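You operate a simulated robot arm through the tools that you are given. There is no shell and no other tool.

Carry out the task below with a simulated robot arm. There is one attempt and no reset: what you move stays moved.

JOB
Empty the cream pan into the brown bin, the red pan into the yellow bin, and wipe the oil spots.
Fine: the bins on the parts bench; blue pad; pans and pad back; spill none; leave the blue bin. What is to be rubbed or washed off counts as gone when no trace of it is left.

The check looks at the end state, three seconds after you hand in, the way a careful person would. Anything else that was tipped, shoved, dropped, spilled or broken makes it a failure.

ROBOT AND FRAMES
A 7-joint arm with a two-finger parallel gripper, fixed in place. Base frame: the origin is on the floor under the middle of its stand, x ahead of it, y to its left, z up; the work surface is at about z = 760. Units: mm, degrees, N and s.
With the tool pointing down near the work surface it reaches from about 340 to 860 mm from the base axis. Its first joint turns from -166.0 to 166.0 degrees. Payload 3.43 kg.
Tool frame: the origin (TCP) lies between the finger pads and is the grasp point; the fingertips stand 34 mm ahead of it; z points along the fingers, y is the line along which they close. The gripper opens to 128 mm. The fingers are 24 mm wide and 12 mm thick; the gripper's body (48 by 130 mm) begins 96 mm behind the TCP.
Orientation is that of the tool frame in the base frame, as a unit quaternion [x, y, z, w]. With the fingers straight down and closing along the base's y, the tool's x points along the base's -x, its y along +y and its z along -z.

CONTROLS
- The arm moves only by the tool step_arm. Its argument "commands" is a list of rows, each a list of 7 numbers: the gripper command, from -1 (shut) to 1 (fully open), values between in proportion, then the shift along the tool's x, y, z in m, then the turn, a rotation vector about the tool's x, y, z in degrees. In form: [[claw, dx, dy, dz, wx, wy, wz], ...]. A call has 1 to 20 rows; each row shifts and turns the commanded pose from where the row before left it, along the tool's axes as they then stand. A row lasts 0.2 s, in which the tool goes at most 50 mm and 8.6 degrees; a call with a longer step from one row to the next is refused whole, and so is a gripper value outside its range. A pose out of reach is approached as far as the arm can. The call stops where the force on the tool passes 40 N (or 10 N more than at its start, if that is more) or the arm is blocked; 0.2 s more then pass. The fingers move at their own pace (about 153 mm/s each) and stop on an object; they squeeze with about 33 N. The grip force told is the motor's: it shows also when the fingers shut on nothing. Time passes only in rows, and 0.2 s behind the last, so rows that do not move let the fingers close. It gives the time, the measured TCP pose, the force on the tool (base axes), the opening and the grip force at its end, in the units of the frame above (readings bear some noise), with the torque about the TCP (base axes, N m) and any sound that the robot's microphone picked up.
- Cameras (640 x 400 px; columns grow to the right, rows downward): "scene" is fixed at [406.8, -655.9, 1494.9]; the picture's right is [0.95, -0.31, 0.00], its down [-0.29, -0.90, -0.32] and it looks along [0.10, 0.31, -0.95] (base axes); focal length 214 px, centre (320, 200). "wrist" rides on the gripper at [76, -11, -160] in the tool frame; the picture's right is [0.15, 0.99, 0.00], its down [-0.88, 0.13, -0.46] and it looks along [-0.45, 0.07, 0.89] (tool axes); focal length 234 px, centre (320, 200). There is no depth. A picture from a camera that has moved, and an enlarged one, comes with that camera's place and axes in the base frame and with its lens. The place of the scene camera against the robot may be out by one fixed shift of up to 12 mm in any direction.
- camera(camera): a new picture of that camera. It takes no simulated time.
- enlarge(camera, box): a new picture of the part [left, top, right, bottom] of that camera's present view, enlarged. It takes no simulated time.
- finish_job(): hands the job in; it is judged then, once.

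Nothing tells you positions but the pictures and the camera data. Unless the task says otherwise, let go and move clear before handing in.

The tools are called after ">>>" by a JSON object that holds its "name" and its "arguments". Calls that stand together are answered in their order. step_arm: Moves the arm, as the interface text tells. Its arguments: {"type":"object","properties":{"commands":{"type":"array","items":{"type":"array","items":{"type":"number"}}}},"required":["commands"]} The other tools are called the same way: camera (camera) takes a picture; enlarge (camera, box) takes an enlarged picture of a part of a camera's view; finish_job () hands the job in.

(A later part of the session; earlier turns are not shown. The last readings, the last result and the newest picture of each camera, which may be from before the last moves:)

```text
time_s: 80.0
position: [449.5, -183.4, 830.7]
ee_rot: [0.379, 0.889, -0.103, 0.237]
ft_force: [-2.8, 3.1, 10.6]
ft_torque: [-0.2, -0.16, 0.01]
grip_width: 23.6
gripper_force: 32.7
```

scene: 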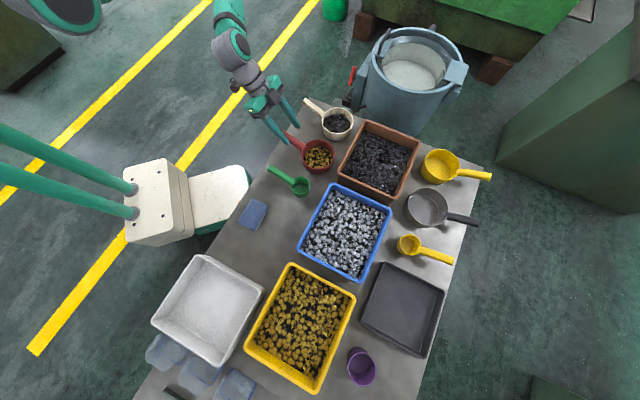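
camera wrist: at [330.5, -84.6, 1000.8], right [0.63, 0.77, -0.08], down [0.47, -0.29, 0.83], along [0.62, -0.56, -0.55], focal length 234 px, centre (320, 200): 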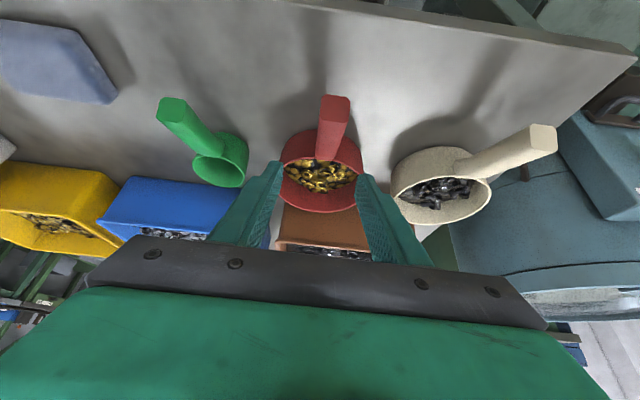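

>>> {"name": "step_arm", "arguments": {"commands": [[-1, -0.0002, 0, -0.0003, 0, 0, 0], [-0.5, 0, 0, 0, 0, 0, 0], [-0.3, 0, 0, 0, 0, 0, 0], [0.0, 0, 0, 0, 0, 0, 0], [0.0, 0, 0, 0, 0, 0, 0]]}}

>>> {"name": "enlarge", "arguments": {"camera": "wrist", "box": [240, 100, 400, 240]}}

>>> {"name": "enlarge", "arguments": {"camera": "scene", "box": [250, 90, 350, 180]}}

```text
time_s: 81.2
position: [449.7, -184.4, 831.6]
ee_rot: [0.379, 0.889, -0.103, 0.237]
ft_force: [-0.6, -0.9, 0.3]
ft_torque: [-0.02, 0.0, 0.01]
grip_width: 64.0
gripper_force: 0.0
```

```text
2.86 times, centred on (320, 170) of wrist
camera zoom: at [340.5, -86.3, 933.2], right [0.63, 0.77, -0.08], down [0.47, -0.29, 0.83], along [0.62, -0.56, -0.55], focal length 669 px, centre (320, 286)
```

zoom: 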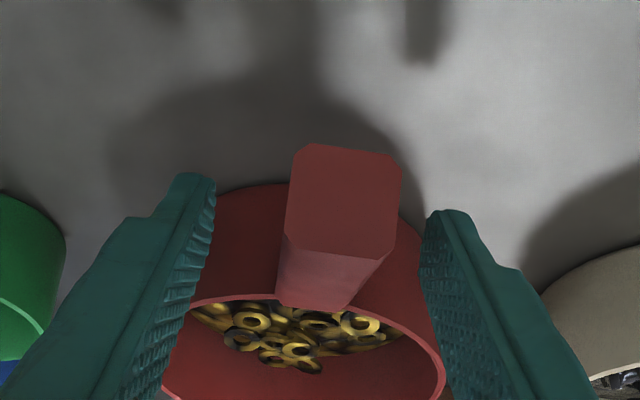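

```text
4.44 times, centred on (300, 135) of scene
camera zoom: at [406.8, -655.9, 1494.9], right [0.95, -0.31, 0.0], down [-0.29, -0.9, -0.32], along [0.1, 0.31, -0.95], focal length 953 px, centre (409, 489)
```

zoom: 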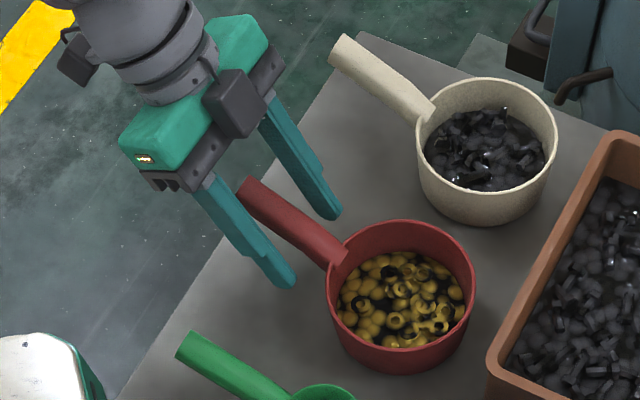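

The red pan is back in place. Now rising and moving empty-handed, in the level carry pose, to the planned pour position by the yellow bin.

>>> {"name": "step_arm", "arguments": {"commands": [[0.0, -0.0194, 0, -0.0335, 0, 0, 0], [0.0, -0.0194, 0, -0.0335, 0, 0, 0], [0.0, -0.0194, 0, -0.0335, 0, 0, 0], [0.0, -0.0194, 0, -0.0335, 0, 0, 0], [0.0, -0.01546, -0.0399, 0.00906, 0, 0, 0], [0.0, -0.01546, -0.0399, 0.00906, 0, 0, 0], [0.0, -0.01546, -0.0399, 0.00906, 0, 0, 0], [0.0, -0.01546, -0.0399, 0.00906, 0, 0, 0], [0.0, -0.01546, -0.0399, 0.00906, 0, 0, 0], [0.0, -0.01546, -0.0399, 0.00906, 0, 0, 0], [0.0, -0.01546, -0.0399, 0.00906, 0, 0, 0], [0.0, -0.01546, -0.0399, 0.00906, 0, 0, 0], [0.0, -0.01546, -0.0399, 0.00906, 0, 0, 0], [0.0, -0.01546, -0.0399, 0.00906, 0, 0, 0], [0.0, -0.01546, -0.0399, 0.00906, 0, 0, 0], [0.0, -0.01546, -0.0399, 0.00906, 0, 0, 0], [0.0, -0.01546, -0.0399, 0.00906, 0, 0, 0], [0.0, 0, 0, 0, 0, 0, 0]]}}

>>> {"name": "camera", "arguments": {"camera": "scene"}}

>>> {"name": "camera", "arguments": {"camera": "wrist"}}

```text
time_s: 85.0
position: [241.5, -711.4, 989.4]
ee_rot: [0.378, 0.889, -0.103, 0.237]
ft_force: [-0.1, -0.4, -0.4]
ft_torque: [-0.01, 0.03, -0.03]
grip_width: 63.9
gripper_force: 0.0
```

```text
taken
```

scene: 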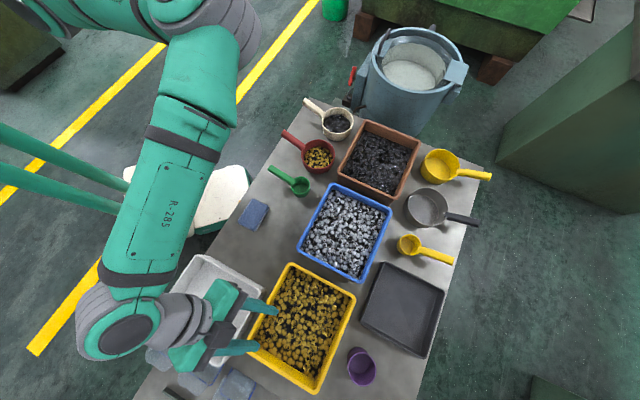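

```text
taken
camera wrist: at [132.0, -613.1, 1090.2], right [0.62, 0.78, -0.08], down [0.47, -0.29, 0.83], along [0.62, -0.56, -0.55], focal length 234 px, centre (320, 200)
```

wrist: 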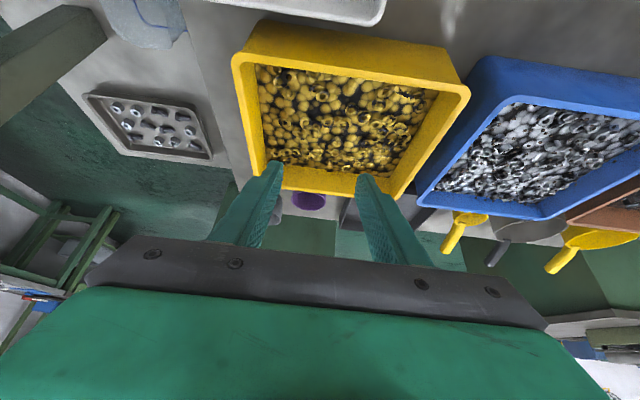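

I'm at the yellow pour spot in the level pose; the yellow bin centre is near (315,-751). Now rehearsing the pour rotation here.

>>> {"name": "step_arm", "arguments": {"commands": [[0.0, 0, 0, 0, 4.98, 0, -6.49], [0.0, 0, 0, 0, 4.98, 0, -6.49], [0.0, 0, 0, 0, 4.98, 0, -6.49], [0.0, 0, 0, 0, 4.98, 0, -6.49], [0.0, 0, 0, 0, 4.98, 0, -6.49], [0.0, 0, 0, 0, 4.98, 0, -6.49], [0.0, 0, 0, 0, 4.98, 0, -6.49], [0.0, 0, 0, 0, 4.98, 0, -6.49], [0.0, 0, 0, 0, 4.98, 0, -6.49], [0.0, 0, 0, 0, 4.98, 0, -6.49], [0.0, 0, 0, 0, 4.98, 0, -6.49]]}}

>>> {"name": "camera", "arguments": {"camera": "scene"}}

>>> {"name": "camera", "arguments": {"camera": "wrist"}}

```text
time_s: 87.6
position: [237.7, -723.6, 1031.5]
ee_rot: [-0.092, 0.791, -0.604, -0.028]
ft_force: [2.6, 1.6, 0.1]
ft_torque: [0.0, 0.09, -0.31]
grip_width: 63.9
gripper_force: 0.0
out of reach, approached as far as the arm can: row 11
stopped in row 11: the arm was blocked; the commanded pose is now the measured one
```

```text
taken
```

scene: 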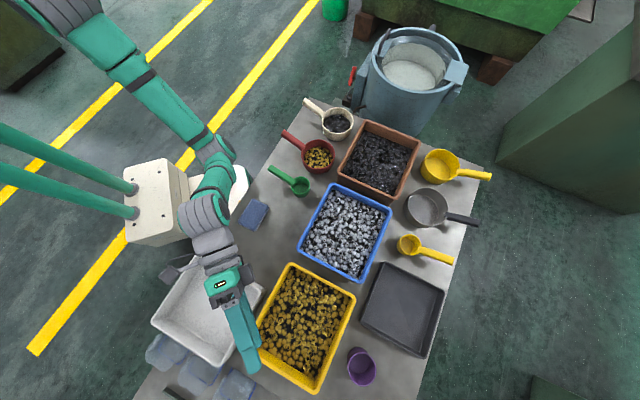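

```text
taken
camera wrist: at [154.7, -582.0, 1097.4], right [-0.32, 0.23, -0.92], down [0.81, 0.57, -0.14], along [0.49, -0.79, -0.37], focal length 234 px, centre (320, 200)
```

wrist: 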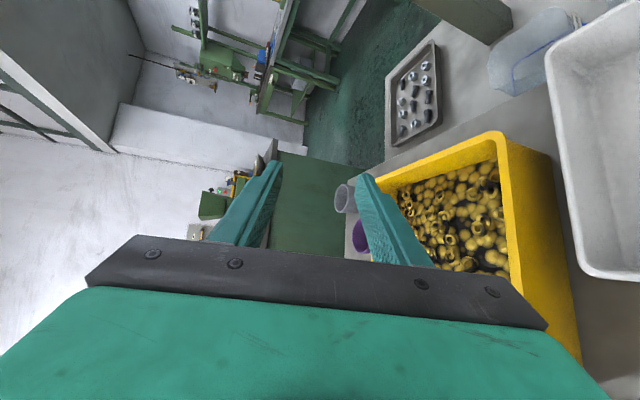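

At the yellow bin with this heading the arm gets blocked near 85° of the pour. It's good I rehearsed. I'll unwind and try with the tool heading turned about 45° so the arm geometry matches the brown-bin case.

>>> {"name": "step_arm", "arguments": {"commands": [[0.0, 0, 0, 0, -4.98, 0, 6.49], [0.0, 0, 0, 0, -4.98, 0, 6.49], [0.0, 0, 0, 0, -4.98, 0, 6.49], [0.0, 0, 0, 0, -4.98, 0, 6.49], [0.0, 0, 0, 0, -4.98, 0, 6.49], [0.0, 0, 0, 0, -4.98, 0, 6.49], [0.0, 0, 0, 0, -4.98, 0, 6.49], [0.0, 0, 0, 0, -4.98, 0, 6.49], [0.0, 0, 0, 0, -4.98, 0, 6.49], [0.0, 0, 0, 0, -4.98, 0, 6.49], [0.0, 0, 0, 0, 0, 0, 0]]}}

>>> {"name": "camera", "arguments": {"camera": "scene"}}

```text
time_s: 87.9
position: [223.1, -727.1, 1030.9]
ee_rot: [-0.067, 0.803, -0.592, -0.025]
ft_force: [-0.1, 0.2, 0.6]
ft_torque: [0.0, 0.03, -0.02]
grip_width: 63.8
gripper_force: 0.1
stopped in row 1: the arm was blocked; the commanded pose is now the measured one
```

```text
taken
```

scene: 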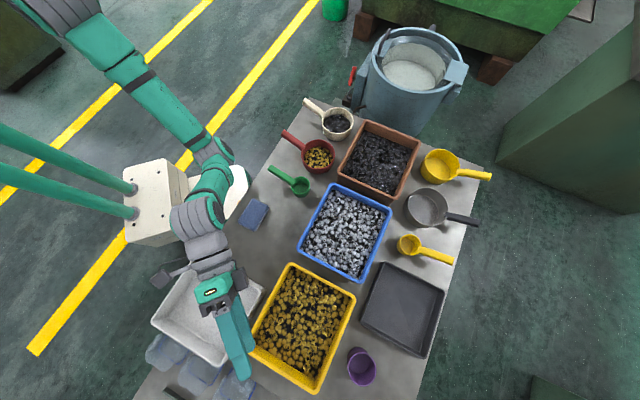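

Still blocked on the first unwinding step. I'll look closely at the arm before trying anything else.

>>> {"name": "enlarge", "arguments": {"camera": "scene", "box": [120, 130, 300, 390]}}

>>> {"name": "enlarge", "arguments": {"camera": "scene", "box": [130, 120, 270, 240]}}

>>> {"name": "camera", "arguments": {"camera": "wrist"}}

```text
1.54 times, centred on (210, 260) of scene
camera zoom: at [406.8, -655.9, 1494.9], right [0.95, -0.31, 0.0], down [-0.29, -0.9, -0.32], along [0.1, 0.31, -0.95], focal length 330 px, centre (489, 108)
```

zoom: 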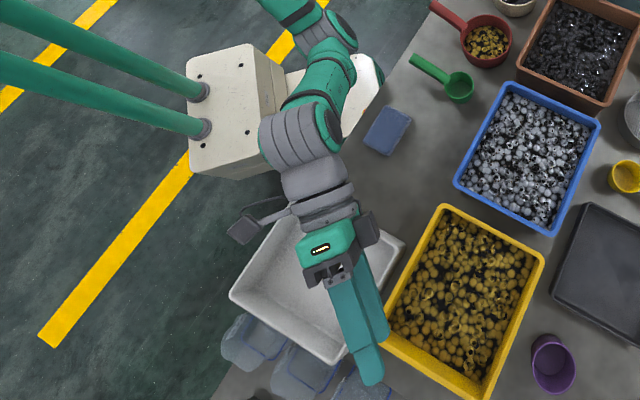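

```text
3.33 times, centred on (200, 180) of scene
camera zoom: at [406.8, -655.9, 1494.9], right [0.95, -0.31, 0.0], down [-0.29, -0.9, -0.32], along [0.1, 0.31, -0.95], focal length 715 px, centre (720, 267)
```

zoom: 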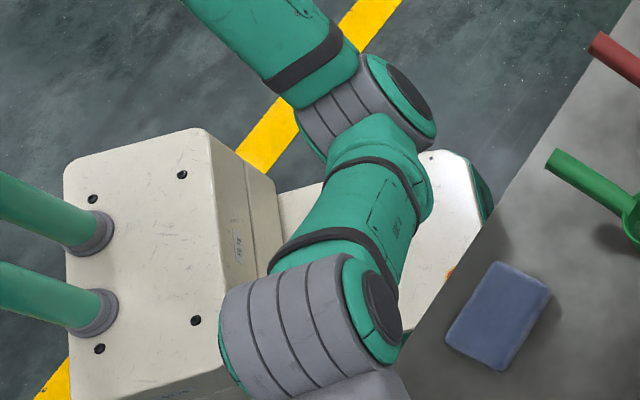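

```text
taken
camera wrist: at [142.3, -584.8, 1099.7], right [-0.28, 0.28, -0.92], down [0.84, 0.54, -0.09], along [0.47, -0.79, -0.38], focal length 234 px, centre (320, 200)
```

wrist: 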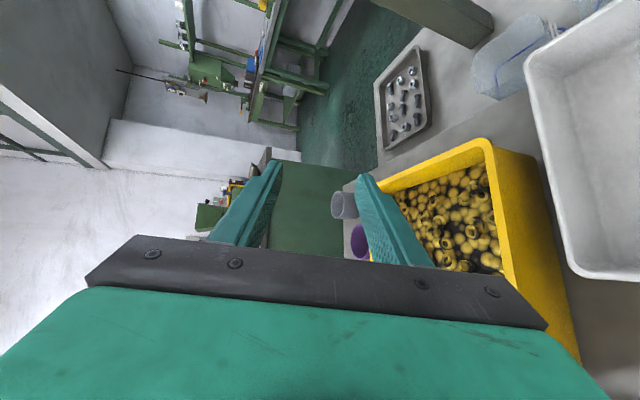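

No contact with the surroundings is visible; it may be a joint limit or the arm swinging through a configuration. I'll hold still for a moment and read the pose.

>>> {"name": "step_arm", "arguments": {"commands": [[0.0, 0, 0, 0, 0, 0, 0], [0.0, 0, 0, 0, 0, 0, 0]]}}

>>> {"name": "camera", "arguments": {"camera": "scene"}}

```text
time_s: 88.5
position: [228.6, -726.7, 1031.5]
ee_rot: [-0.068, 0.803, -0.592, -0.022]
ft_force: [-0.2, -0.2, -0.4]
ft_torque: [-0.03, -0.05, 0.03]
grip_width: 63.5
gripper_force: 0.2
```

```text
taken
```

scene: 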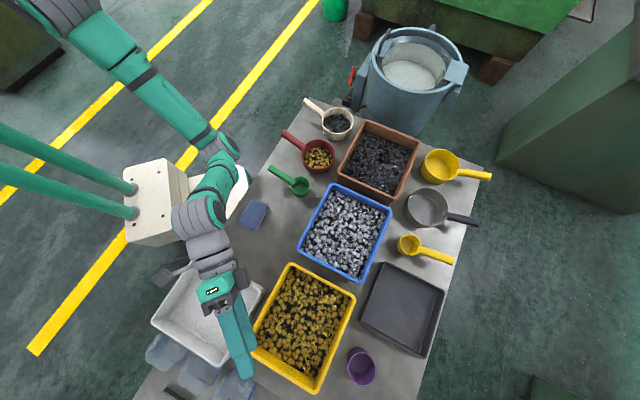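

>>> {"name": "step_arm", "arguments": {"commands": [[0.0, 0.0023, -0.019, -0.006, 0, 0, 0], [0.0, 0.0023, -0.019, -0.006, 0, 0, 0], [0.0, 0, 0, 0, 0, 0, 0]]}}

>>> {"name": "camera", "arguments": {"camera": "scene"}}

```text
time_s: 89.3
position: [228.7, -727.0, 1072.6]
ee_rot: [-0.069, 0.802, -0.593, -0.022]
ft_force: [-0.8, -0.3, -0.1]
ft_torque: [0.01, 0.0, 0.04]
grip_width: 64.0
gripper_force: 0.0
```

```text
taken
```

scene: 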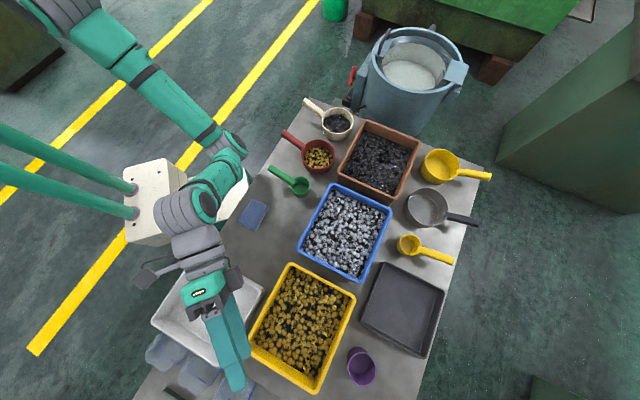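

Motion is fine upward. Trying the unwind again in a few steps.

>>> {"name": "step_arm", "arguments": {"commands": [[0.0, 0, 0, 0, -3, 0, 4], [0.0, 0, 0, 0, -3, 0, 4], [0.0, 0, 0, 0, -3, 0, 4], [0.0, 0, 0, 0, -3, 0, 4], [0.0, 0, 0, 0, 0, 0, 0]]}}

>>> {"name": "camera", "arguments": {"camera": "scene"}}

```text
time_s: 90.5
position: [228.1, -726.8, 1070.8]
ee_rot: [0.047, 0.861, -0.503, 0.053]
ft_force: [-0.7, 0.4, -1.4]
ft_torque: [-0.01, 0.01, -0.01]
grip_width: 64.1
gripper_force: 0.0
```

```text
taken
```

scene: 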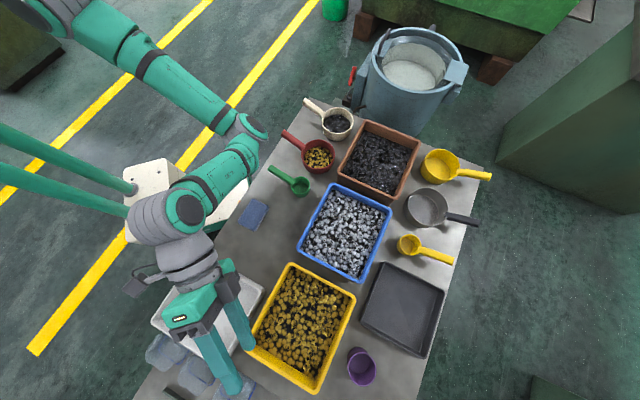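

>>> {"name": "step_arm", "arguments": {"commands": [[0.0, 0, 0, 0, -4.98, 0, 6.49], [0.0, 0, 0, 0, -4.98, 0, 6.49], [0.0, 0, 0, 0, -4.98, 0, 6.49], [0.0, 0, 0, 0, -4.98, 0, 6.49], [0.0, 0, 0, 0, -4.98, 0, 6.49], [0.0, 0, 0, 0, -4.98, 0, 6.49], [0.0, 0, 0, 0, -4.98, 0, 6.49], [0.0, 0, 0, 0, 0, 0, 0]]}}

>>> {"name": "camera", "arguments": {"camera": "scene"}}

```text
time_s: 92.3
position: [228.7, -728.5, 1071.8]
ee_rot: [0.353, 0.885, -0.17, 0.252]
ft_force: [-0.9, -0.3, 0.4]
ft_torque: [0.03, -0.04, 0.01]
grip_width: 63.9
gripper_force: 0.1
```

```text
taken
```

scene: 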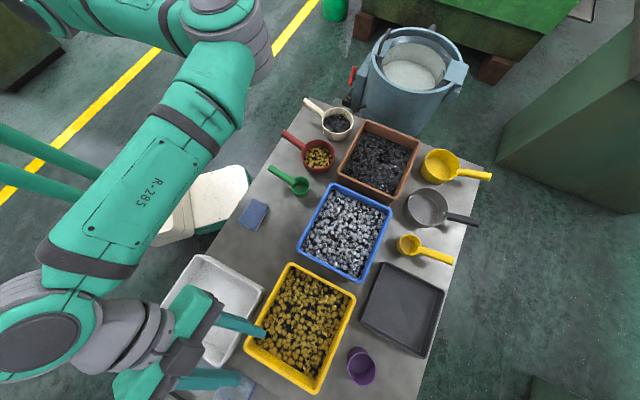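

Unwound fine. Now turning the level pose to heading about -91° and moving to the matching pour spot for the yellow bin.

>>> {"name": "step_arm", "arguments": {"commands": [[0.0, 0, 0, 0, 3.1, 1.22, 6.97], [0.0, 0, 0, 0, 3.1, 1.22, 6.97], [0.0, 0, 0, 0, 3.1, 1.22, 6.97], [0.0, 0, 0, 0, 3.1, 1.22, 6.97], [0.0, 0, 0, 0, 3.1, 1.22, 6.97], [0.0, 0, 0, 0, 3.1, 1.22, 6.97], [0.0, 0.0323, 0.0189, 0.0132, 0, 0, 0], [0.0, 0.0323, 0.0189, 0.0132, 0, 0, 0], [0.0, 0.0323, 0.0189, 0.0132, 0, 0, 0], [0.0, 0, 0, 0, 0, 0, 0]]}}

>>> {"name": "camera", "arguments": {"camera": "scene"}}

>>> {"name": "camera", "arguments": {"camera": "wrist"}}

```text
time_s: 94.5
position: [284.4, -663.6, 986.8]
ee_rot: [0.689, 0.677, -0.185, 0.18]
ft_force: [0.1, -0.2, -0.3]
ft_torque: [-0.01, 0.0, -0.01]
grip_width: 63.9
gripper_force: 0.2
```

```text
taken
```

scene: 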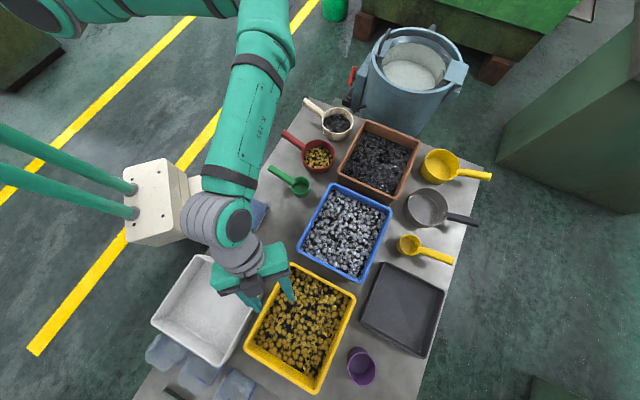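

```text
taken
camera wrist: at [275.2, -518.3, 1088.8], right [0.99, 0.11, -0.07], down [0.12, -0.54, 0.83], along [0.05, -0.84, -0.55], focal length 234 px, centre (320, 200)
```

wrist: 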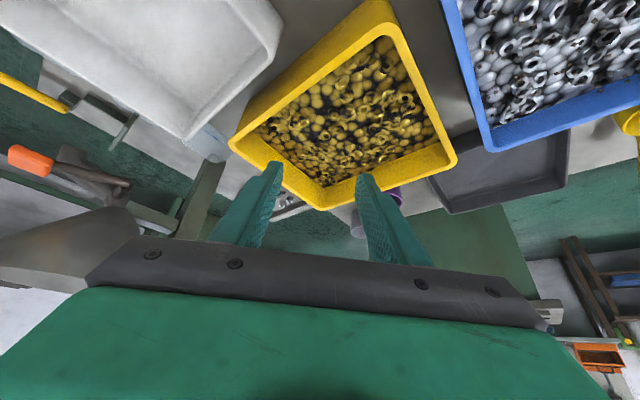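

Level at the new heading. Rehearsing the pour rotation here.

>>> {"name": "step_arm", "arguments": {"commands": [[0.0, 0, 0, 0, 4.98, 0, -6.49], [0.0, 0, 0, 0, 4.98, 0, -6.49], [0.0, 0, 0, 0, 4.98, 0, -6.49], [0.0, 0, 0, 0, 4.98, 0, -6.49], [0.0, 0, 0, 0, 4.98, 0, -6.49], [0.0, 0, 0, 0, 4.98, 0, -6.49], [0.0, 0, 0, 0, 4.98, 0, -6.49], [0.0, 0, 0, 0, 4.98, 0, -6.49], [0.0, 0, 0, 0, 4.98, 0, -6.49], [0.0, 0, 0, 0, 4.98, 0, -6.49], [0.0, 0, 0, 0, 4.98, 0, -6.49]]}}

>>> {"name": "camera", "arguments": {"camera": "scene"}}

```text
time_s: 96.9
position: [284.7, -663.8, 990.4]
ee_rot: [0.185, 0.785, -0.524, -0.273]
ft_force: [-0.3, 0.3, -0.6]
ft_torque: [-0.01, 0.02, -0.01]
grip_width: 63.6
gripper_force: 0.0
```

```text
taken
```

scene: 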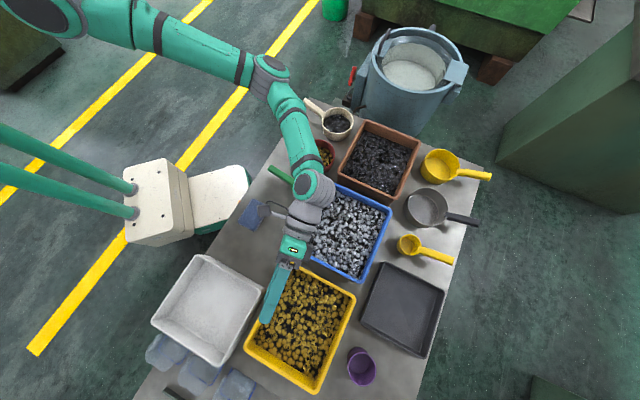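

>>> {"name": "step_arm", "arguments": {"commands": [[0.0, 0, 0, 0, 4.98, 0, -6.49], [0.0, 0, 0, 0, 4.98, 0, -6.49], [0.0, 0, 0, 0, 4.98, 0, -6.49], [0.0, 0, 0, 0, 4.98, 0, -6.49], [0.0, 0, 0, 0, 4.98, 0, -6.49], [0.0, 0, 0, 0, 4.98, 0, -6.49], [0.0, 0, 0, 0, 4.98, 0, -6.49], [0.0, 0, 0, 0, 4.98, 0, -6.49], [0.0, 0, 0, 0, 4.98, 0, -6.49], [0.0, 0, 0, 0, 4.98, 0, -6.49], [0.0, 0, 0, 0, 4.98, 0, -6.49], [0.0, 0, 0, 0, 0, 0, 0]]}}

>>> {"name": "camera", "arguments": {"camera": "scene"}}

>>> {"name": "camera", "arguments": {"camera": "wrist"}}

```text
time_s: 99.5
position: [285.8, -663.1, 988.9]
ee_rot: [0.427, -0.434, 0.556, 0.566]
ft_force: [0.1, 0.0, -0.4]
ft_torque: [-0.05, 0.03, -0.01]
grip_width: 64.2
gripper_force: 0.1
```

```text
taken
```

scene: 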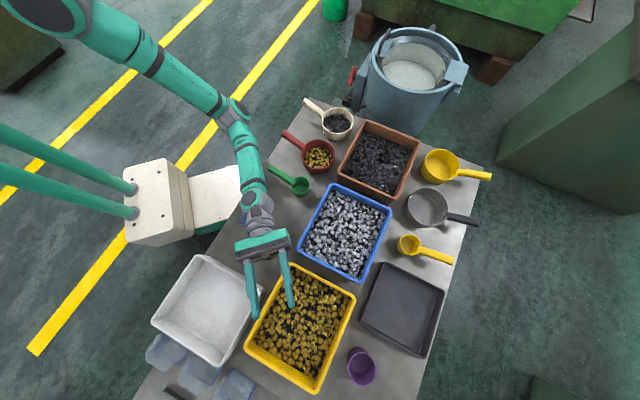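

```text
taken
camera wrist: at [298.7, -490.1, 1022.8], right [-0.99, 0.05, 0.14], down [-0.13, 0.21, -0.97], along [-0.08, -0.98, -0.21], focal length 234 px, centre (320, 200)
```

wrist: 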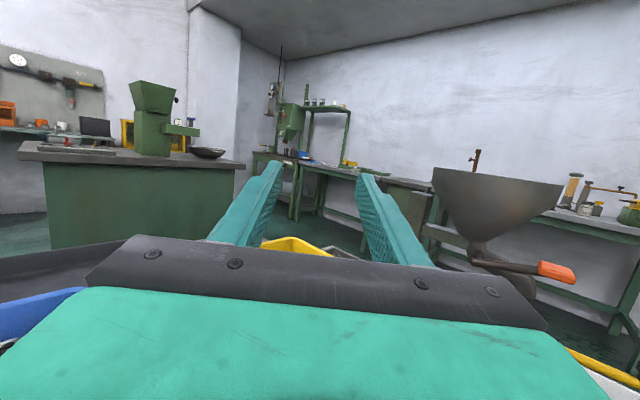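

The full pour rotation works at the yellow bin with this heading. Unwinding to the level pose now, then I'll go fetch the red pan.

>>> {"name": "step_arm", "arguments": {"commands": [[0.0, 0, 0, 0, -4.98, 0, 6.49], [0.0, 0, 0, 0, -4.98, 0, 6.49], [0.0, 0, 0, 0, -4.98, 0, 6.49], [0.0, 0, 0, 0, -4.98, 0, 6.49], [0.0, 0, 0, 0, -4.98, 0, 6.49], [0.0, 0, 0, 0, -4.98, 0, 6.49], [0.0, 0, 0, 0, -4.98, 0, 6.49], [0.0, 0, 0, 0, -4.98, 0, 6.49], [0.0, 0, 0, 0, -4.98, 0, 6.49], [0.0, 0, 0, 0, -4.98, 0, 6.49], [0.0, 0, 0, 0, -4.98, 0, 6.49], [0.0, 0, 0, 0, -4.98, 0, 6.49], [0.0, 0, 0, 0, -4.98, 0, 6.49], [0.0, 0, 0, 0, -4.98, 0, 6.49], [0.0, 0, 0, 0, -4.98, 0, 6.49], [0.0, 0, 0, 0, -4.98, 0, 6.49], [0.0, 0, 0, 0, -4.98, 0, 6.49], [0.0, 0, 0, 0, -4.98, 0, 6.49], [0.0, 0, 0, 0, -4.98, 0, 6.49], [0.0, 0, 0, 0, -4.98, 0, 6.49]]}}

>>> {"name": "step_arm", "arguments": {"commands": [[0.0, 0, 0, 0, -4.98, 0, 6.49], [0.0, 0, 0, 0, -4.98, 0, 6.49], [0.0, 0, 0, 0, 0, 0, 0]]}}

>>> {"name": "camera", "arguments": {"camera": "scene"}}

```text
time_s: 103.7
position: [284.8, -662.9, 988.3]
ee_rot: [0.622, 0.731, -0.262, 0.098]
ft_force: [0.0, 0.6, -0.8]
ft_torque: [0.02, 0.01, -0.01]
grip_width: 63.9
gripper_force: 0.0
```

```text
time_s: 104.5
position: [285.1, -664.4, 989.8]
ee_rot: [0.688, 0.678, -0.184, 0.181]
ft_force: [0.0, -0.4, 1.0]
ft_torque: [0.0, 0.0, -0.02]
grip_width: 64.3
gripper_force: 0.0
```

```text
taken
```

scene: 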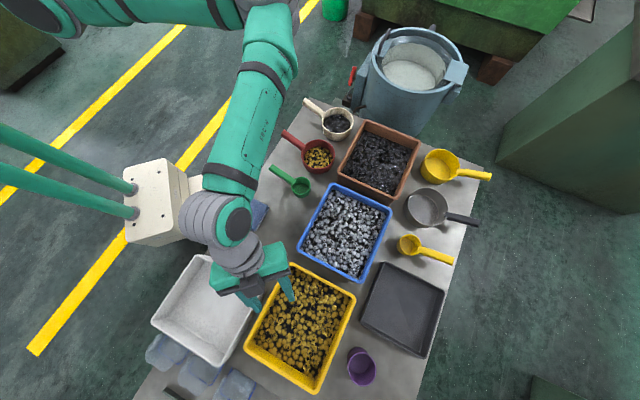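

Retracing the transport path to above the red handle (also rehearsing it in reverse).

>>> {"name": "step_arm", "arguments": {"commands": [[0.0, 0.0349, 0.0129, -0.0201, 0, 0, 0], [0.0, 0.0349, 0.0129, -0.0201, 0, 0, 0], [0.0, 0.0349, 0.0129, -0.0201, 0, 0, 0], [0.0, 0.0349, 0.0129, -0.0201, 0, 0, 0], [0.0, 0.0349, 0.0129, -0.0201, 0, 0, 0], [0.0, 0.0349, 0.0129, -0.0201, 0, 0, 0], [0.0, 0.0349, 0.0129, -0.0201, 0, 0, 0], [0.0, 0.0349, 0.0129, -0.0201, 0, 0, 0], [0.0, 0.0349, 0.0129, -0.0201, 0, 0, 0], [0.0, 0.0349, 0.0129, -0.0201, 0, 0, 0], [0.0, 0.0349, 0.0129, -0.0201, 0, 0, 0], [0.0, 0.0349, 0.0129, -0.0201, 0, 0, 0], [0.0, 0, 0, 0, -3.75, 0, -6.5], [0.0, 0, 0, 0, -3.75, 0, -6.5], [0.0, 0, 0, 0, -3.75, 0, -6.5], [0.0, 0, 0, 0, -3.75, 0, -6.5], [0.0, 0, 0, 0, -3.75, 0, -6.5], [0.0, 0, 0, 0, -3.75, 0, -6.5], [0.0, 0, 0, 0, 0, 0, 0]]}}

>>> {"name": "camera", "arguments": {"camera": "wrist"}}

```text
time_s: 108.5
position: [420.5, -262.2, 988.1]
ee_rot: [0.376, 0.89, -0.1, 0.237]
ft_force: [-1.1, 0.0, 0.6]
ft_torque: [0.01, -0.01, 0.0]
grip_width: 64.0
gripper_force: 0.0
out of reach, approached as far as the arm can: row 11, 12
```

```text
taken
camera wrist: at [310.7, -165.8, 1089.8], right [0.62, 0.78, -0.07], down [0.47, -0.29, 0.83], along [0.63, -0.55, -0.55], focal length 234 px, centre (320, 200)
```

wrist: 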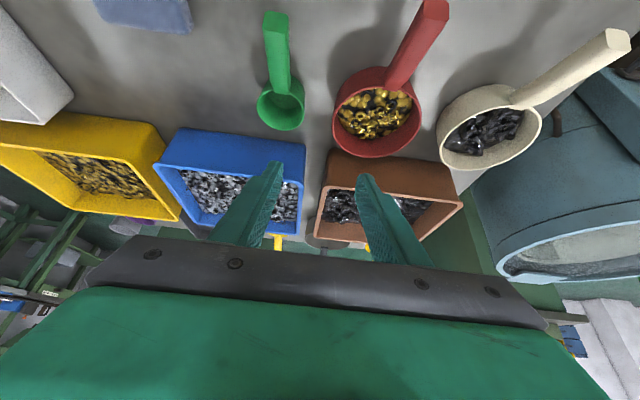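

The heading turn needs to happen further out on the route (noted). Moving above the red handle now.

>>> {"name": "step_arm", "arguments": {"commands": [[0.0, 0.0155, 0.0376, -0.0089, 0, 0, 0], [0.0, 0.0155, 0.0376, -0.0089, 0, 0, 0], [0.0, 0.0154, 0, 0.0269, 0, 0, 0], [0.0, 0.0154, 0, 0.0269, 0, 0, 0], [0.0, 0.0154, 0, 0.0269, 0, 0, 0], [0.0, 0, 0, 0, 0, 0, 0]]}}

>>> {"name": "enlarge", "arguments": {"camera": "wrist", "box": [240, 80, 400, 220]}}

```text
time_s: 109.9
position: [449.7, -183.9, 894.3]
ee_rot: [0.377, 0.889, -0.101, 0.237]
ft_force: [-0.3, -0.6, -0.2]
ft_torque: [0.01, -0.01, -0.01]
grip_width: 64.0
gripper_force: 0.0
```

```text
2.86 times, centred on (320, 150) of wrist
camera zoom: at [339.5, -87.5, 997.2], right [0.62, 0.78, -0.07], down [0.47, -0.29, 0.83], along [0.63, -0.55, -0.55], focal length 669 px, centre (320, 343)
```

zoom: 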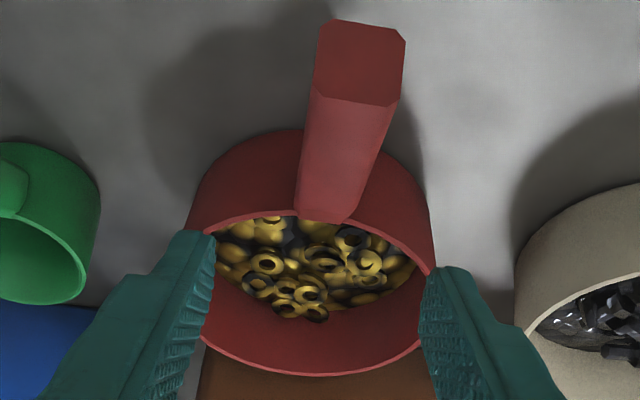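

>>> {"name": "step_arm", "arguments": {"commands": [[0.0, 0.0079, 0, 0.01376, 0, 0, 0], [0.0, 0.0079, 0, 0.01376, 0, 0, 0], [0.0, 0.0079, 0, 0.01376, 0, 0, 0], [0.0, 0.0079, 0, 0.01376, 0, 0, 0], [0.0, 0, 0, 0, 0, 0, 0]]}}

>>> {"name": "enlarge", "arguments": {"camera": "wrist", "box": [240, 100, 400, 240]}}

```text
time_s: 111.1
position: [450.6, -184.3, 831.1]
ee_rot: [0.377, 0.89, -0.101, 0.238]
ft_force: [-0.3, 0.7, -0.2]
ft_torque: [-0.01, -0.01, -0.04]
grip_width: 64.0
gripper_force: 0.0
```

```text
2.86 times, centred on (320, 170) of wrist
camera zoom: at [340.8, -86.7, 933.8], right [0.62, 0.78, -0.07], down [0.47, -0.29, 0.83], along [0.63, -0.55, -0.55], focal length 669 px, centre (320, 286)
```

zoom: 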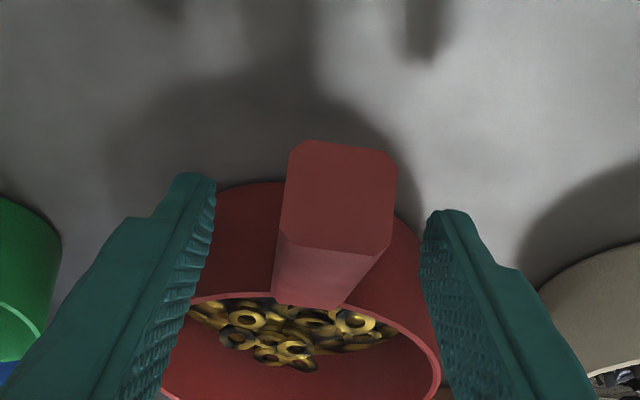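

Same alignment as before. Closing, settling, and lifting slowly.

>>> {"name": "step_arm", "arguments": {"commands": [[-0.4, 0, 0, 0, 0, 0, 0], [-1, 0, 0, 0, 0, 0, 0], [-1, 0, 0, 0, 0, 0, 0], [-1, 0, 0, 0, 0, 0, 0], [-1, 0, 0, 0, 0, 0, 0], [-1, -0.0005, 0, -0.00086, 0, 0, 0], [-1, -0.0005, 0, -0.00086, 0, 0, 0], [-1, -0.001, 0, -0.00172, 0, 0, 0], [-1, -0.001, 0, -0.00172, 0, 0, 0], [-1, -0.002, 0, -0.0034, 0, 0, 0], [-1, 0, 0, 0, 0, 0, 0]]}}

>>> {"name": "camera", "arguments": {"camera": "wrist"}}

>>> {"name": "enlarge", "arguments": {"camera": "scene", "box": [250, 90, 350, 180]}}

```text
time_s: 113.5
position: [450.6, -184.3, 842.6]
ee_rot: [0.378, 0.889, -0.102, 0.237]
ft_force: [-0.3, -0.5, -2.1]
ft_torque: [0.21, 0.2, 0.05]
grip_width: 23.4
gripper_force: 33.1
```

```text
taken
camera wrist: at [340.4, -87.5, 944.1], right [0.62, 0.78, -0.07], down [0.47, -0.29, 0.83], along [0.63, -0.55, -0.55], focal length 234 px, centre (320, 200)
```

wrist: 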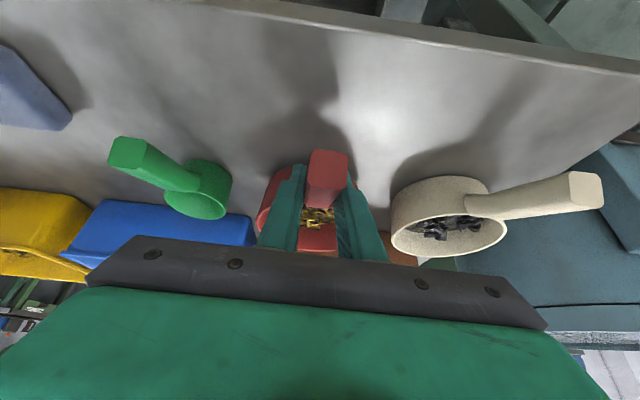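

```text
4.44 times, centred on (300, 135) of scene
camera zoom: at [406.8, -655.9, 1494.9], right [0.95, -0.31, 0.0], down [-0.29, -0.9, -0.32], along [0.1, 0.31, -0.95], focal length 953 px, centre (409, 489)
```

zoom: 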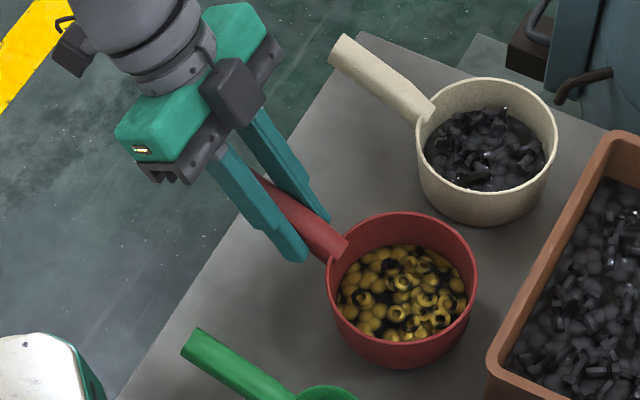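

The red pan is up and level. The green scoop seems slightly different in the picture, so I'll check it against the first view.

>>> {"name": "enlarge", "arguments": {"camera": "scene", "box": [200, 170, 360, 270]}}

>>> {"name": "enlarge", "arguments": {"camera": "scene", "box": [200, 80, 360, 180]}}

```text
4.00 times, centred on (280, 220) of scene
camera zoom: at [406.8, -655.9, 1494.9], right [0.95, -0.31, 0.0], down [-0.29, -0.9, -0.32], along [0.1, 0.31, -0.95], focal length 858 px, centre (480, 120)
```

zoom: 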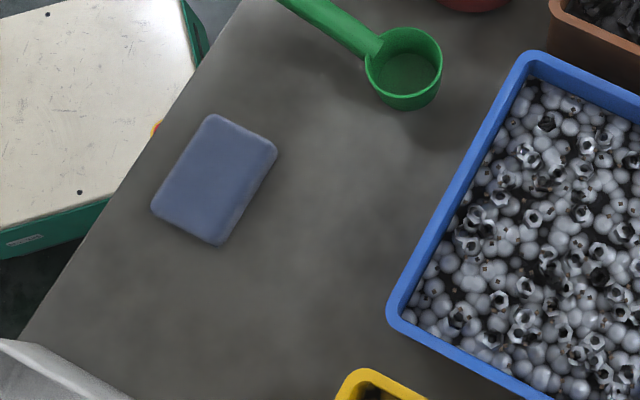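

```text
4.00 times, centred on (280, 130) of scene
camera zoom: at [406.8, -655.9, 1494.9], right [0.95, -0.31, 0.0], down [-0.29, -0.9, -0.32], along [0.1, 0.31, -0.95], focal length 858 px, centre (480, 480)
```

zoom: 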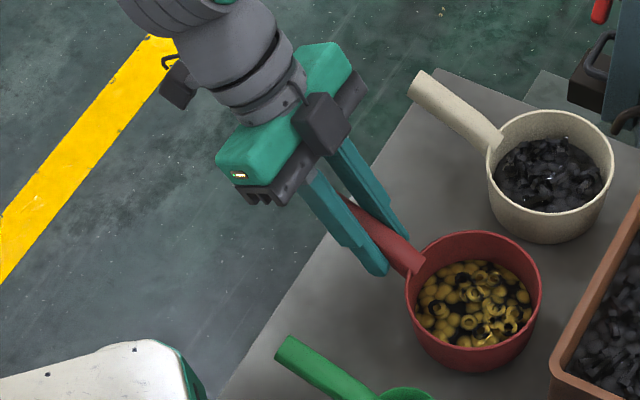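

The scoop's place is within a couple of mm of the first view, so I'll carry on. Lifting the red pan to carry height slowly, then moving toward the yellow bin.

>>> {"name": "step_arm", "arguments": {"commands": [[-1, -0.005, 0, -0.0087, 0, 0, 0], [-1, -0.0075, 0, -0.013, 0, 0, 0], [-1, -0.0099, 0, -0.0173, 0, 0, 0], [-1, -0.0099, 0, -0.0173, 0, 0, 0], [-1, -0.0099, 0, -0.0173, 0, 0, 0], [-1, -0.0099, 0, -0.0173, 0, 0, 0], [-1, -0.0099, 0, -0.0173, 0, 0, 0], [-1, -0.0075, 0, -0.013, 0, 0, 0], [-1, -0.004, 0, -0.007, 0, 0, 0], [-1, 0, 0, 0, 0, 0, 0]]}}

>>> {"name": "camera", "arguments": {"camera": "wrist"}}

>>> {"name": "enlarge", "arguments": {"camera": "scene", "box": [230, 40, 390, 200]}}

```text
time_s: 115.7
position: [450.3, -183.6, 989.7]
ee_rot: [0.377, 0.89, -0.101, 0.238]
ft_force: [-0.7, -1.0, -2.9]
ft_torque: [0.18, 0.16, 0.03]
grip_width: 23.5
gripper_force: 32.7
```

```text
taken
camera wrist: at [340.5, -87.3, 1091.5], right [0.62, 0.78, -0.07], down [0.47, -0.29, 0.83], along [0.63, -0.55, -0.55], focal length 234 px, centre (320, 200)
```

wrist: 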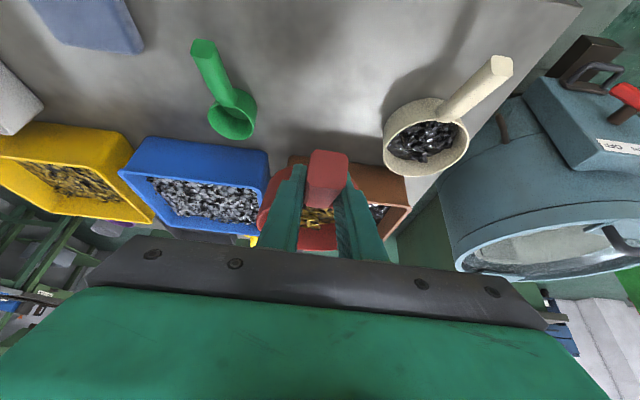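

```text
2.50 times, centred on (310, 120) of scene
camera zoom: at [406.8, -655.9, 1494.9], right [0.95, -0.31, 0.0], down [-0.29, -0.9, -0.32], along [0.1, 0.31, -0.95], focal length 536 px, centre (345, 400)
```

zoom: 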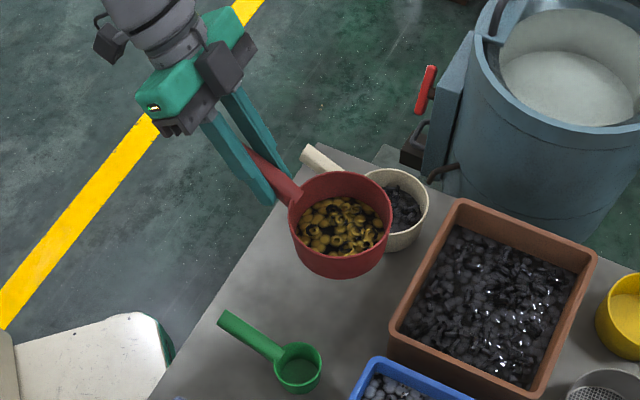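

Pan steady at carry height. Moving toward the yellow bin at this heading, then turning the heading partway.

>>> {"name": "step_arm", "arguments": {"commands": [[-1, -0.0043, -0.01, 0.0025, 0, 0, 0], [-1, -0.0086, -0.0201, 0.0049, 0, 0, 0], [-1, -0.0086, -0.0201, 0.0049, 0, 0, 0], [-1, -0.0086, -0.0201, 0.0049, 0, 0, 0], [-1, -0.0086, -0.0201, 0.0049, 0, 0, 0], [-1, -0.0086, -0.0201, 0.0049, 0, 0, 0], [-1, -0.0086, -0.0201, 0.0049, 0, 0, 0], [-1, -0.0086, -0.0201, 0.0049, 0, 0, 0], [-1, -0.0086, -0.0201, 0.0049, 0, 0, 0], [-1, -0.0086, -0.0201, 0.0049, 0, 0, 0], [-1, -0.0043, -0.01, 0.0025, 0, 0, 0], [-1, 0, 0, 0, 0, 0, 0]]}}

>>> {"name": "camera", "arguments": {"camera": "scene"}}

```text
time_s: 118.3
position: [375.0, -394.6, 990.4]
ee_rot: [0.377, 0.89, -0.101, 0.237]
ft_force: [0.3, 0.0, -3.1]
ft_torque: [0.17, 0.19, -0.01]
grip_width: 23.9
gripper_force: 32.7
```

```text
taken
```

scene: 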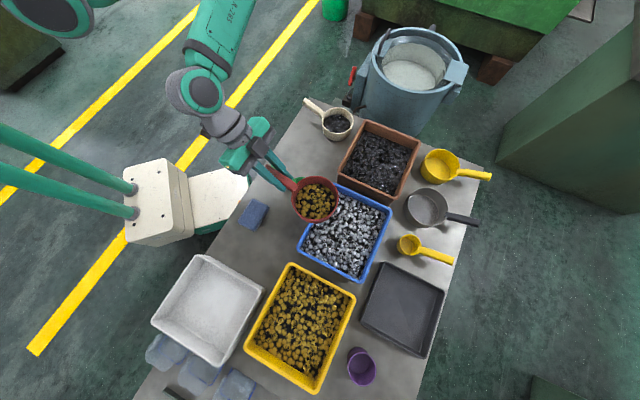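

Turning the heading about the vertical, keeping the pan level.

>>> {"name": "step_arm", "arguments": {"commands": [[-1, 0, 0, 0, 1.4, 0, 2.45], [-1, 0, 0, 0, 2.81, 0, 4.9], [-1, 0, 0, 0, 2.81, 0, 4.9], [-1, 0, 0, 0, 2.81, 0, 4.9], [-1, 0, 0, 0, 2.81, 0, 4.9], [-1, 0, 0, 0, 2.81, 0, 4.9], [-1, 0, 0, 0, 2.81, 0, 4.9], [-1, 0, 0, 0, 2.81, 0, 4.9], [-1, 0, 0, 0, 1.4, 0, 2.45], [-1, 0, 0, 0, 0, 0, 0]]}}

>>> {"name": "camera", "arguments": {"camera": "wrist"}}

```text
time_s: 120.5
position: [374.7, -395.2, 989.7]
ee_rot: [0.69, 0.677, -0.184, 0.181]
ft_force: [0.1, -0.2, -2.6]
ft_torque: [0.24, -0.03, -0.01]
grip_width: 23.8
gripper_force: 33.0
```

```text
taken
camera wrist: at [365.3, -249.9, 1091.6], right [0.99, 0.11, -0.07], down [0.12, -0.54, 0.83], along [0.05, -0.84, -0.55], focal length 234 px, centre (320, 200)
```

wrist: 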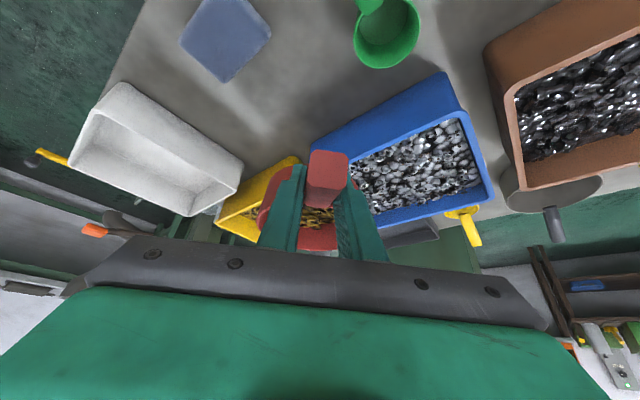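

Level at the new heading. Moving to the final pour spot over the yellow bin at TCP z 975.

>>> {"name": "step_arm", "arguments": {"commands": [[-1, -0.009, -0.0032, 0.0059, 0, 0, 0], [-1, -0.0179, -0.0065, 0.0117, 0, 0, 0], [-1, -0.0179, -0.0065, 0.0117, 0, 0, 0], [-1, -0.0179, -0.0065, 0.0117, 0, 0, 0], [-1, -0.0179, -0.0065, 0.0117, 0, 0, 0], [-1, -0.0179, -0.0065, 0.0117, 0, 0, 0], [-1, -0.0179, -0.0065, 0.0117, 0, 0, 0], [-1, -0.0179, -0.0065, 0.0117, 0, 0, 0], [-1, -0.0179, -0.0065, 0.0117, 0, 0, 0], [-1, -0.0179, -0.0065, 0.0117, 0, 0, 0], [-1, -0.0179, -0.0065, 0.0117, 0, 0, 0], [-1, -0.0179, -0.0065, 0.0117, 0, 0, 0], [-1, -0.009, -0.0032, 0.0059, 0, 0, 0], [-1, 0, 0, 0, 0, 0, 0]]}}

>>> {"name": "camera", "arguments": {"camera": "wrist"}}

>>> {"name": "enlarge", "arguments": {"camera": "scene", "box": [180, 200, 400, 390]}}

```text
time_s: 123.5
position: [292.8, -651.2, 975.5]
ee_rot: [0.69, 0.676, -0.185, 0.18]
ft_force: [-0.2, -0.5, -2.7]
ft_torque: [0.24, -0.03, 0.01]
grip_width: 23.8
gripper_force: 33.6
```

```text
taken
camera wrist: at [283.5, -504.9, 1076.7], right [0.99, 0.11, -0.07], down [0.12, -0.54, 0.83], along [0.05, -0.84, -0.55], focal length 234 px, centre (320, 200)
```

wrist: 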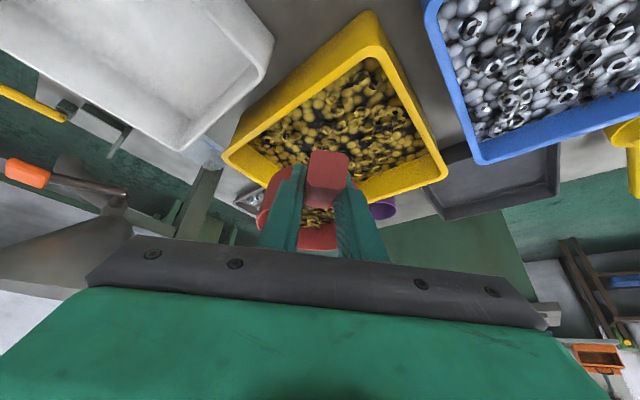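

```text
2.11 times, centred on (290, 295) of scene
camera zoom: at [406.8, -655.9, 1494.9], right [0.95, -0.31, 0.0], down [-0.29, -0.9, -0.32], along [0.1, 0.31, -0.95], focal length 452 px, centre (383, 0)
```

zoom: 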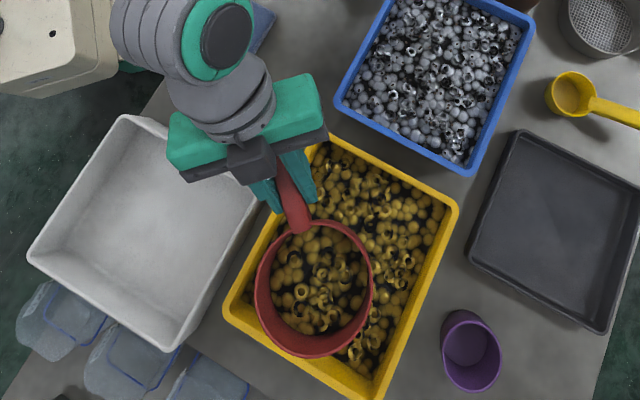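

The red pan is centred over the yellow bin, rim clear. Starting the pour slowly: first 50°.

>>> {"name": "step_arm", "arguments": {"commands": [[-1, 0, 0, 0, 1.5, 0, -2.0], [-1, 0, 0, 0, 3.05, 0, -3.97], [-1, 0, 0, 0, 3.05, 0, -3.97], [-1, 0, 0, 0, 3.05, 0, -3.97], [-1, 0, 0, 0, 3.05, 0, -3.97], [-1, 0, 0, 0, 3.05, 0, -3.97], [-1, 0, 0, 0, 3.05, 0, -3.97], [-1, 0, 0, 0, 3.05, 0, -3.97], [-1, 0, 0, 0, 3.05, 0, -3.97], [-1, 0, 0, 0, 3.05, 0, -3.97]]}}

>>> {"name": "enlarge", "arguments": {"camera": "scene", "box": [180, 200, 400, 390]}}

```text
time_s: 125.7
position: [291.8, -651.0, 976.6]
ee_rot: [0.458, 0.795, -0.393, -0.063]
ft_force: [0.1, -0.1, -3.1]
ft_torque: [0.28, -0.01, -0.01]
grip_width: 23.5
gripper_force: 33.6
```

```text
2.11 times, centred on (290, 295) of scene
camera zoom: at [406.8, -655.9, 1494.9], right [0.95, -0.31, 0.0], down [-0.29, -0.9, -0.32], along [0.1, 0.31, -0.95], focal length 452 px, centre (383, 0)
```

zoom: 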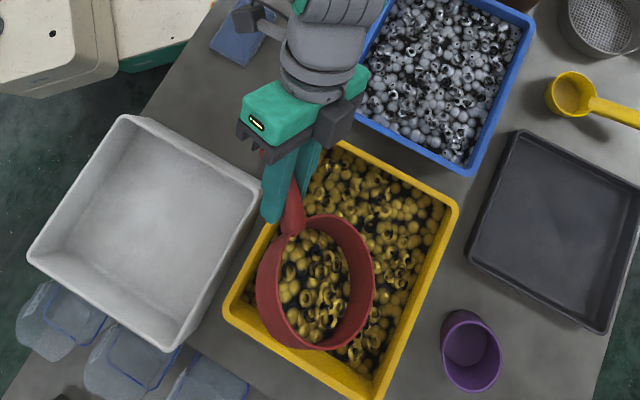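

The contents are shifting toward the lip, still inside. Continuing slowly.

>>> {"name": "step_arm", "arguments": {"commands": [[-1, 0, 0, 0, 2.4, 0, -3.2], [-1, 0, 0, 0, 2.4, 0, -3.2], [-1, 0, 0, 0, 2.4, 0, -3.2], [-1, 0, 0, 0, 2.4, 0, -3.2], [-1, 0, 0, 0, 2.4, 0, -3.2], [-1, 0, 0, 0, 2.4, 0, -3.2]]}}

>>> {"name": "enlarge", "arguments": {"camera": "scene", "box": [180, 200, 400, 390]}}

```text
time_s: 127.1
position: [292.4, -649.3, 974.1]
ee_rot: [0.309, 0.805, -0.472, -0.184]
ft_force: [-0.2, -0.2, -4.0]
ft_torque: [0.26, -0.05, -0.02]
grip_width: 23.6
gripper_force: 33.6
```

```text
2.11 times, centred on (290, 295) of scene
camera zoom: at [406.8, -655.9, 1494.9], right [0.95, -0.31, 0.0], down [-0.29, -0.9, -0.32], along [0.1, 0.31, -0.95], focal length 452 px, centre (383, 0)
```

zoom: 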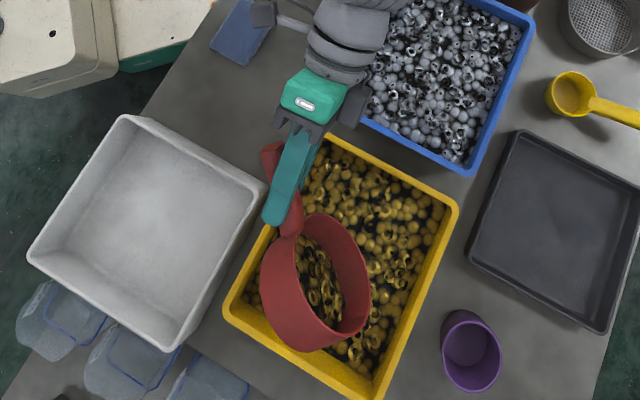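

>>> {"name": "step_arm", "arguments": {"commands": [[-1, 0, 0, 0, 1.8, 0, -2.4], [-1, 0, 0, 0, 1.8, 0, -2.4], [-1, 0, 0, 0, 1.8, 0, -2.4], [-1, 0, 0, 0, 1.8, 0, -2.4], [-1, 0, 0, 0, 1.8, 0, -2.4], [-1, 0, 0, 0, 1.8, 0, -2.4], [-1, 0, 0, 0, 1.8, 0, -2.4], [-1, 0, 0, 0, 1.8, 0, -2.4]]}}

>>> {"name": "enlarge", "arguments": {"camera": "scene", "box": [180, 200, 400, 390]}}

```text
time_s: 128.9
position: [292.2, -650.1, 974.4]
ee_rot: [0.145, 0.779, -0.532, -0.297]
ft_force: [0.5, 1.2, -2.1]
ft_torque: [0.21, -0.02, 0.02]
grip_width: 23.7
gripper_force: 33.5
```

```text
2.11 times, centred on (290, 295) of scene
camera zoom: at [406.8, -655.9, 1494.9], right [0.95, -0.31, 0.0], down [-0.29, -0.9, -0.32], along [0.1, 0.31, -0.95], focal length 452 px, centre (383, 0)
```

zoom: 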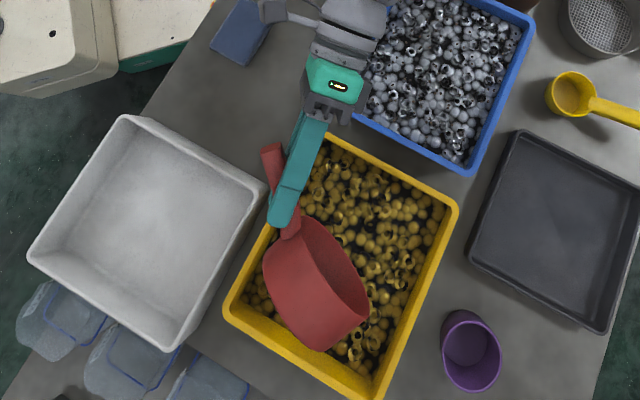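

The parts are going into the bin. Continuing the rotation.

>>> {"name": "step_arm", "arguments": {"commands": [[-1, 0, 0, 0, 2.4, 0, -3.2], [-1, 0, 0, 0, 2.4, 0, -3.2], [-1, 0, 0, 0, 2.4, 0, -3.2], [-1, 0, 0, 0, 2.4, 0, -3.2], [-1, 0, 0, 0, 2.4, 0, -3.2], [-1, 0, 0, 0, 2.4, 0, -3.2], [-1, 0, 0, 0, 3.05, 0, -3.97], [-1, 0, 0, 0, 3.05, 0, -3.97], [-1, 0, 0, 0, 0, 0, 0]]}}

>>> {"name": "enlarge", "arguments": {"camera": "scene", "box": [180, 200, 400, 390]}}

```text
time_s: 130.9
position: [293.2, -650.8, 973.8]
ee_rot: [-0.094, 0.686, -0.577, -0.433]
ft_force: [-0.1, -0.4, -2.3]
ft_torque: [0.19, -0.02, 0.0]
grip_width: 23.6
gripper_force: 32.9
```

```text
2.11 times, centred on (290, 295) of scene
camera zoom: at [406.8, -655.9, 1494.9], right [0.95, -0.31, 0.0], down [-0.29, -0.9, -0.32], along [0.1, 0.31, -0.95], focal length 452 px, centre (383, 0)
```

zoom: 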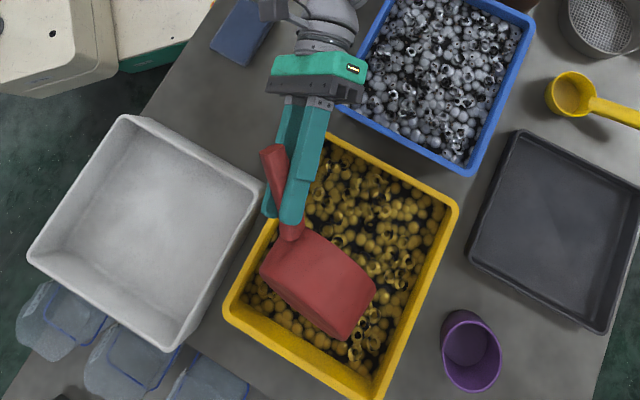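

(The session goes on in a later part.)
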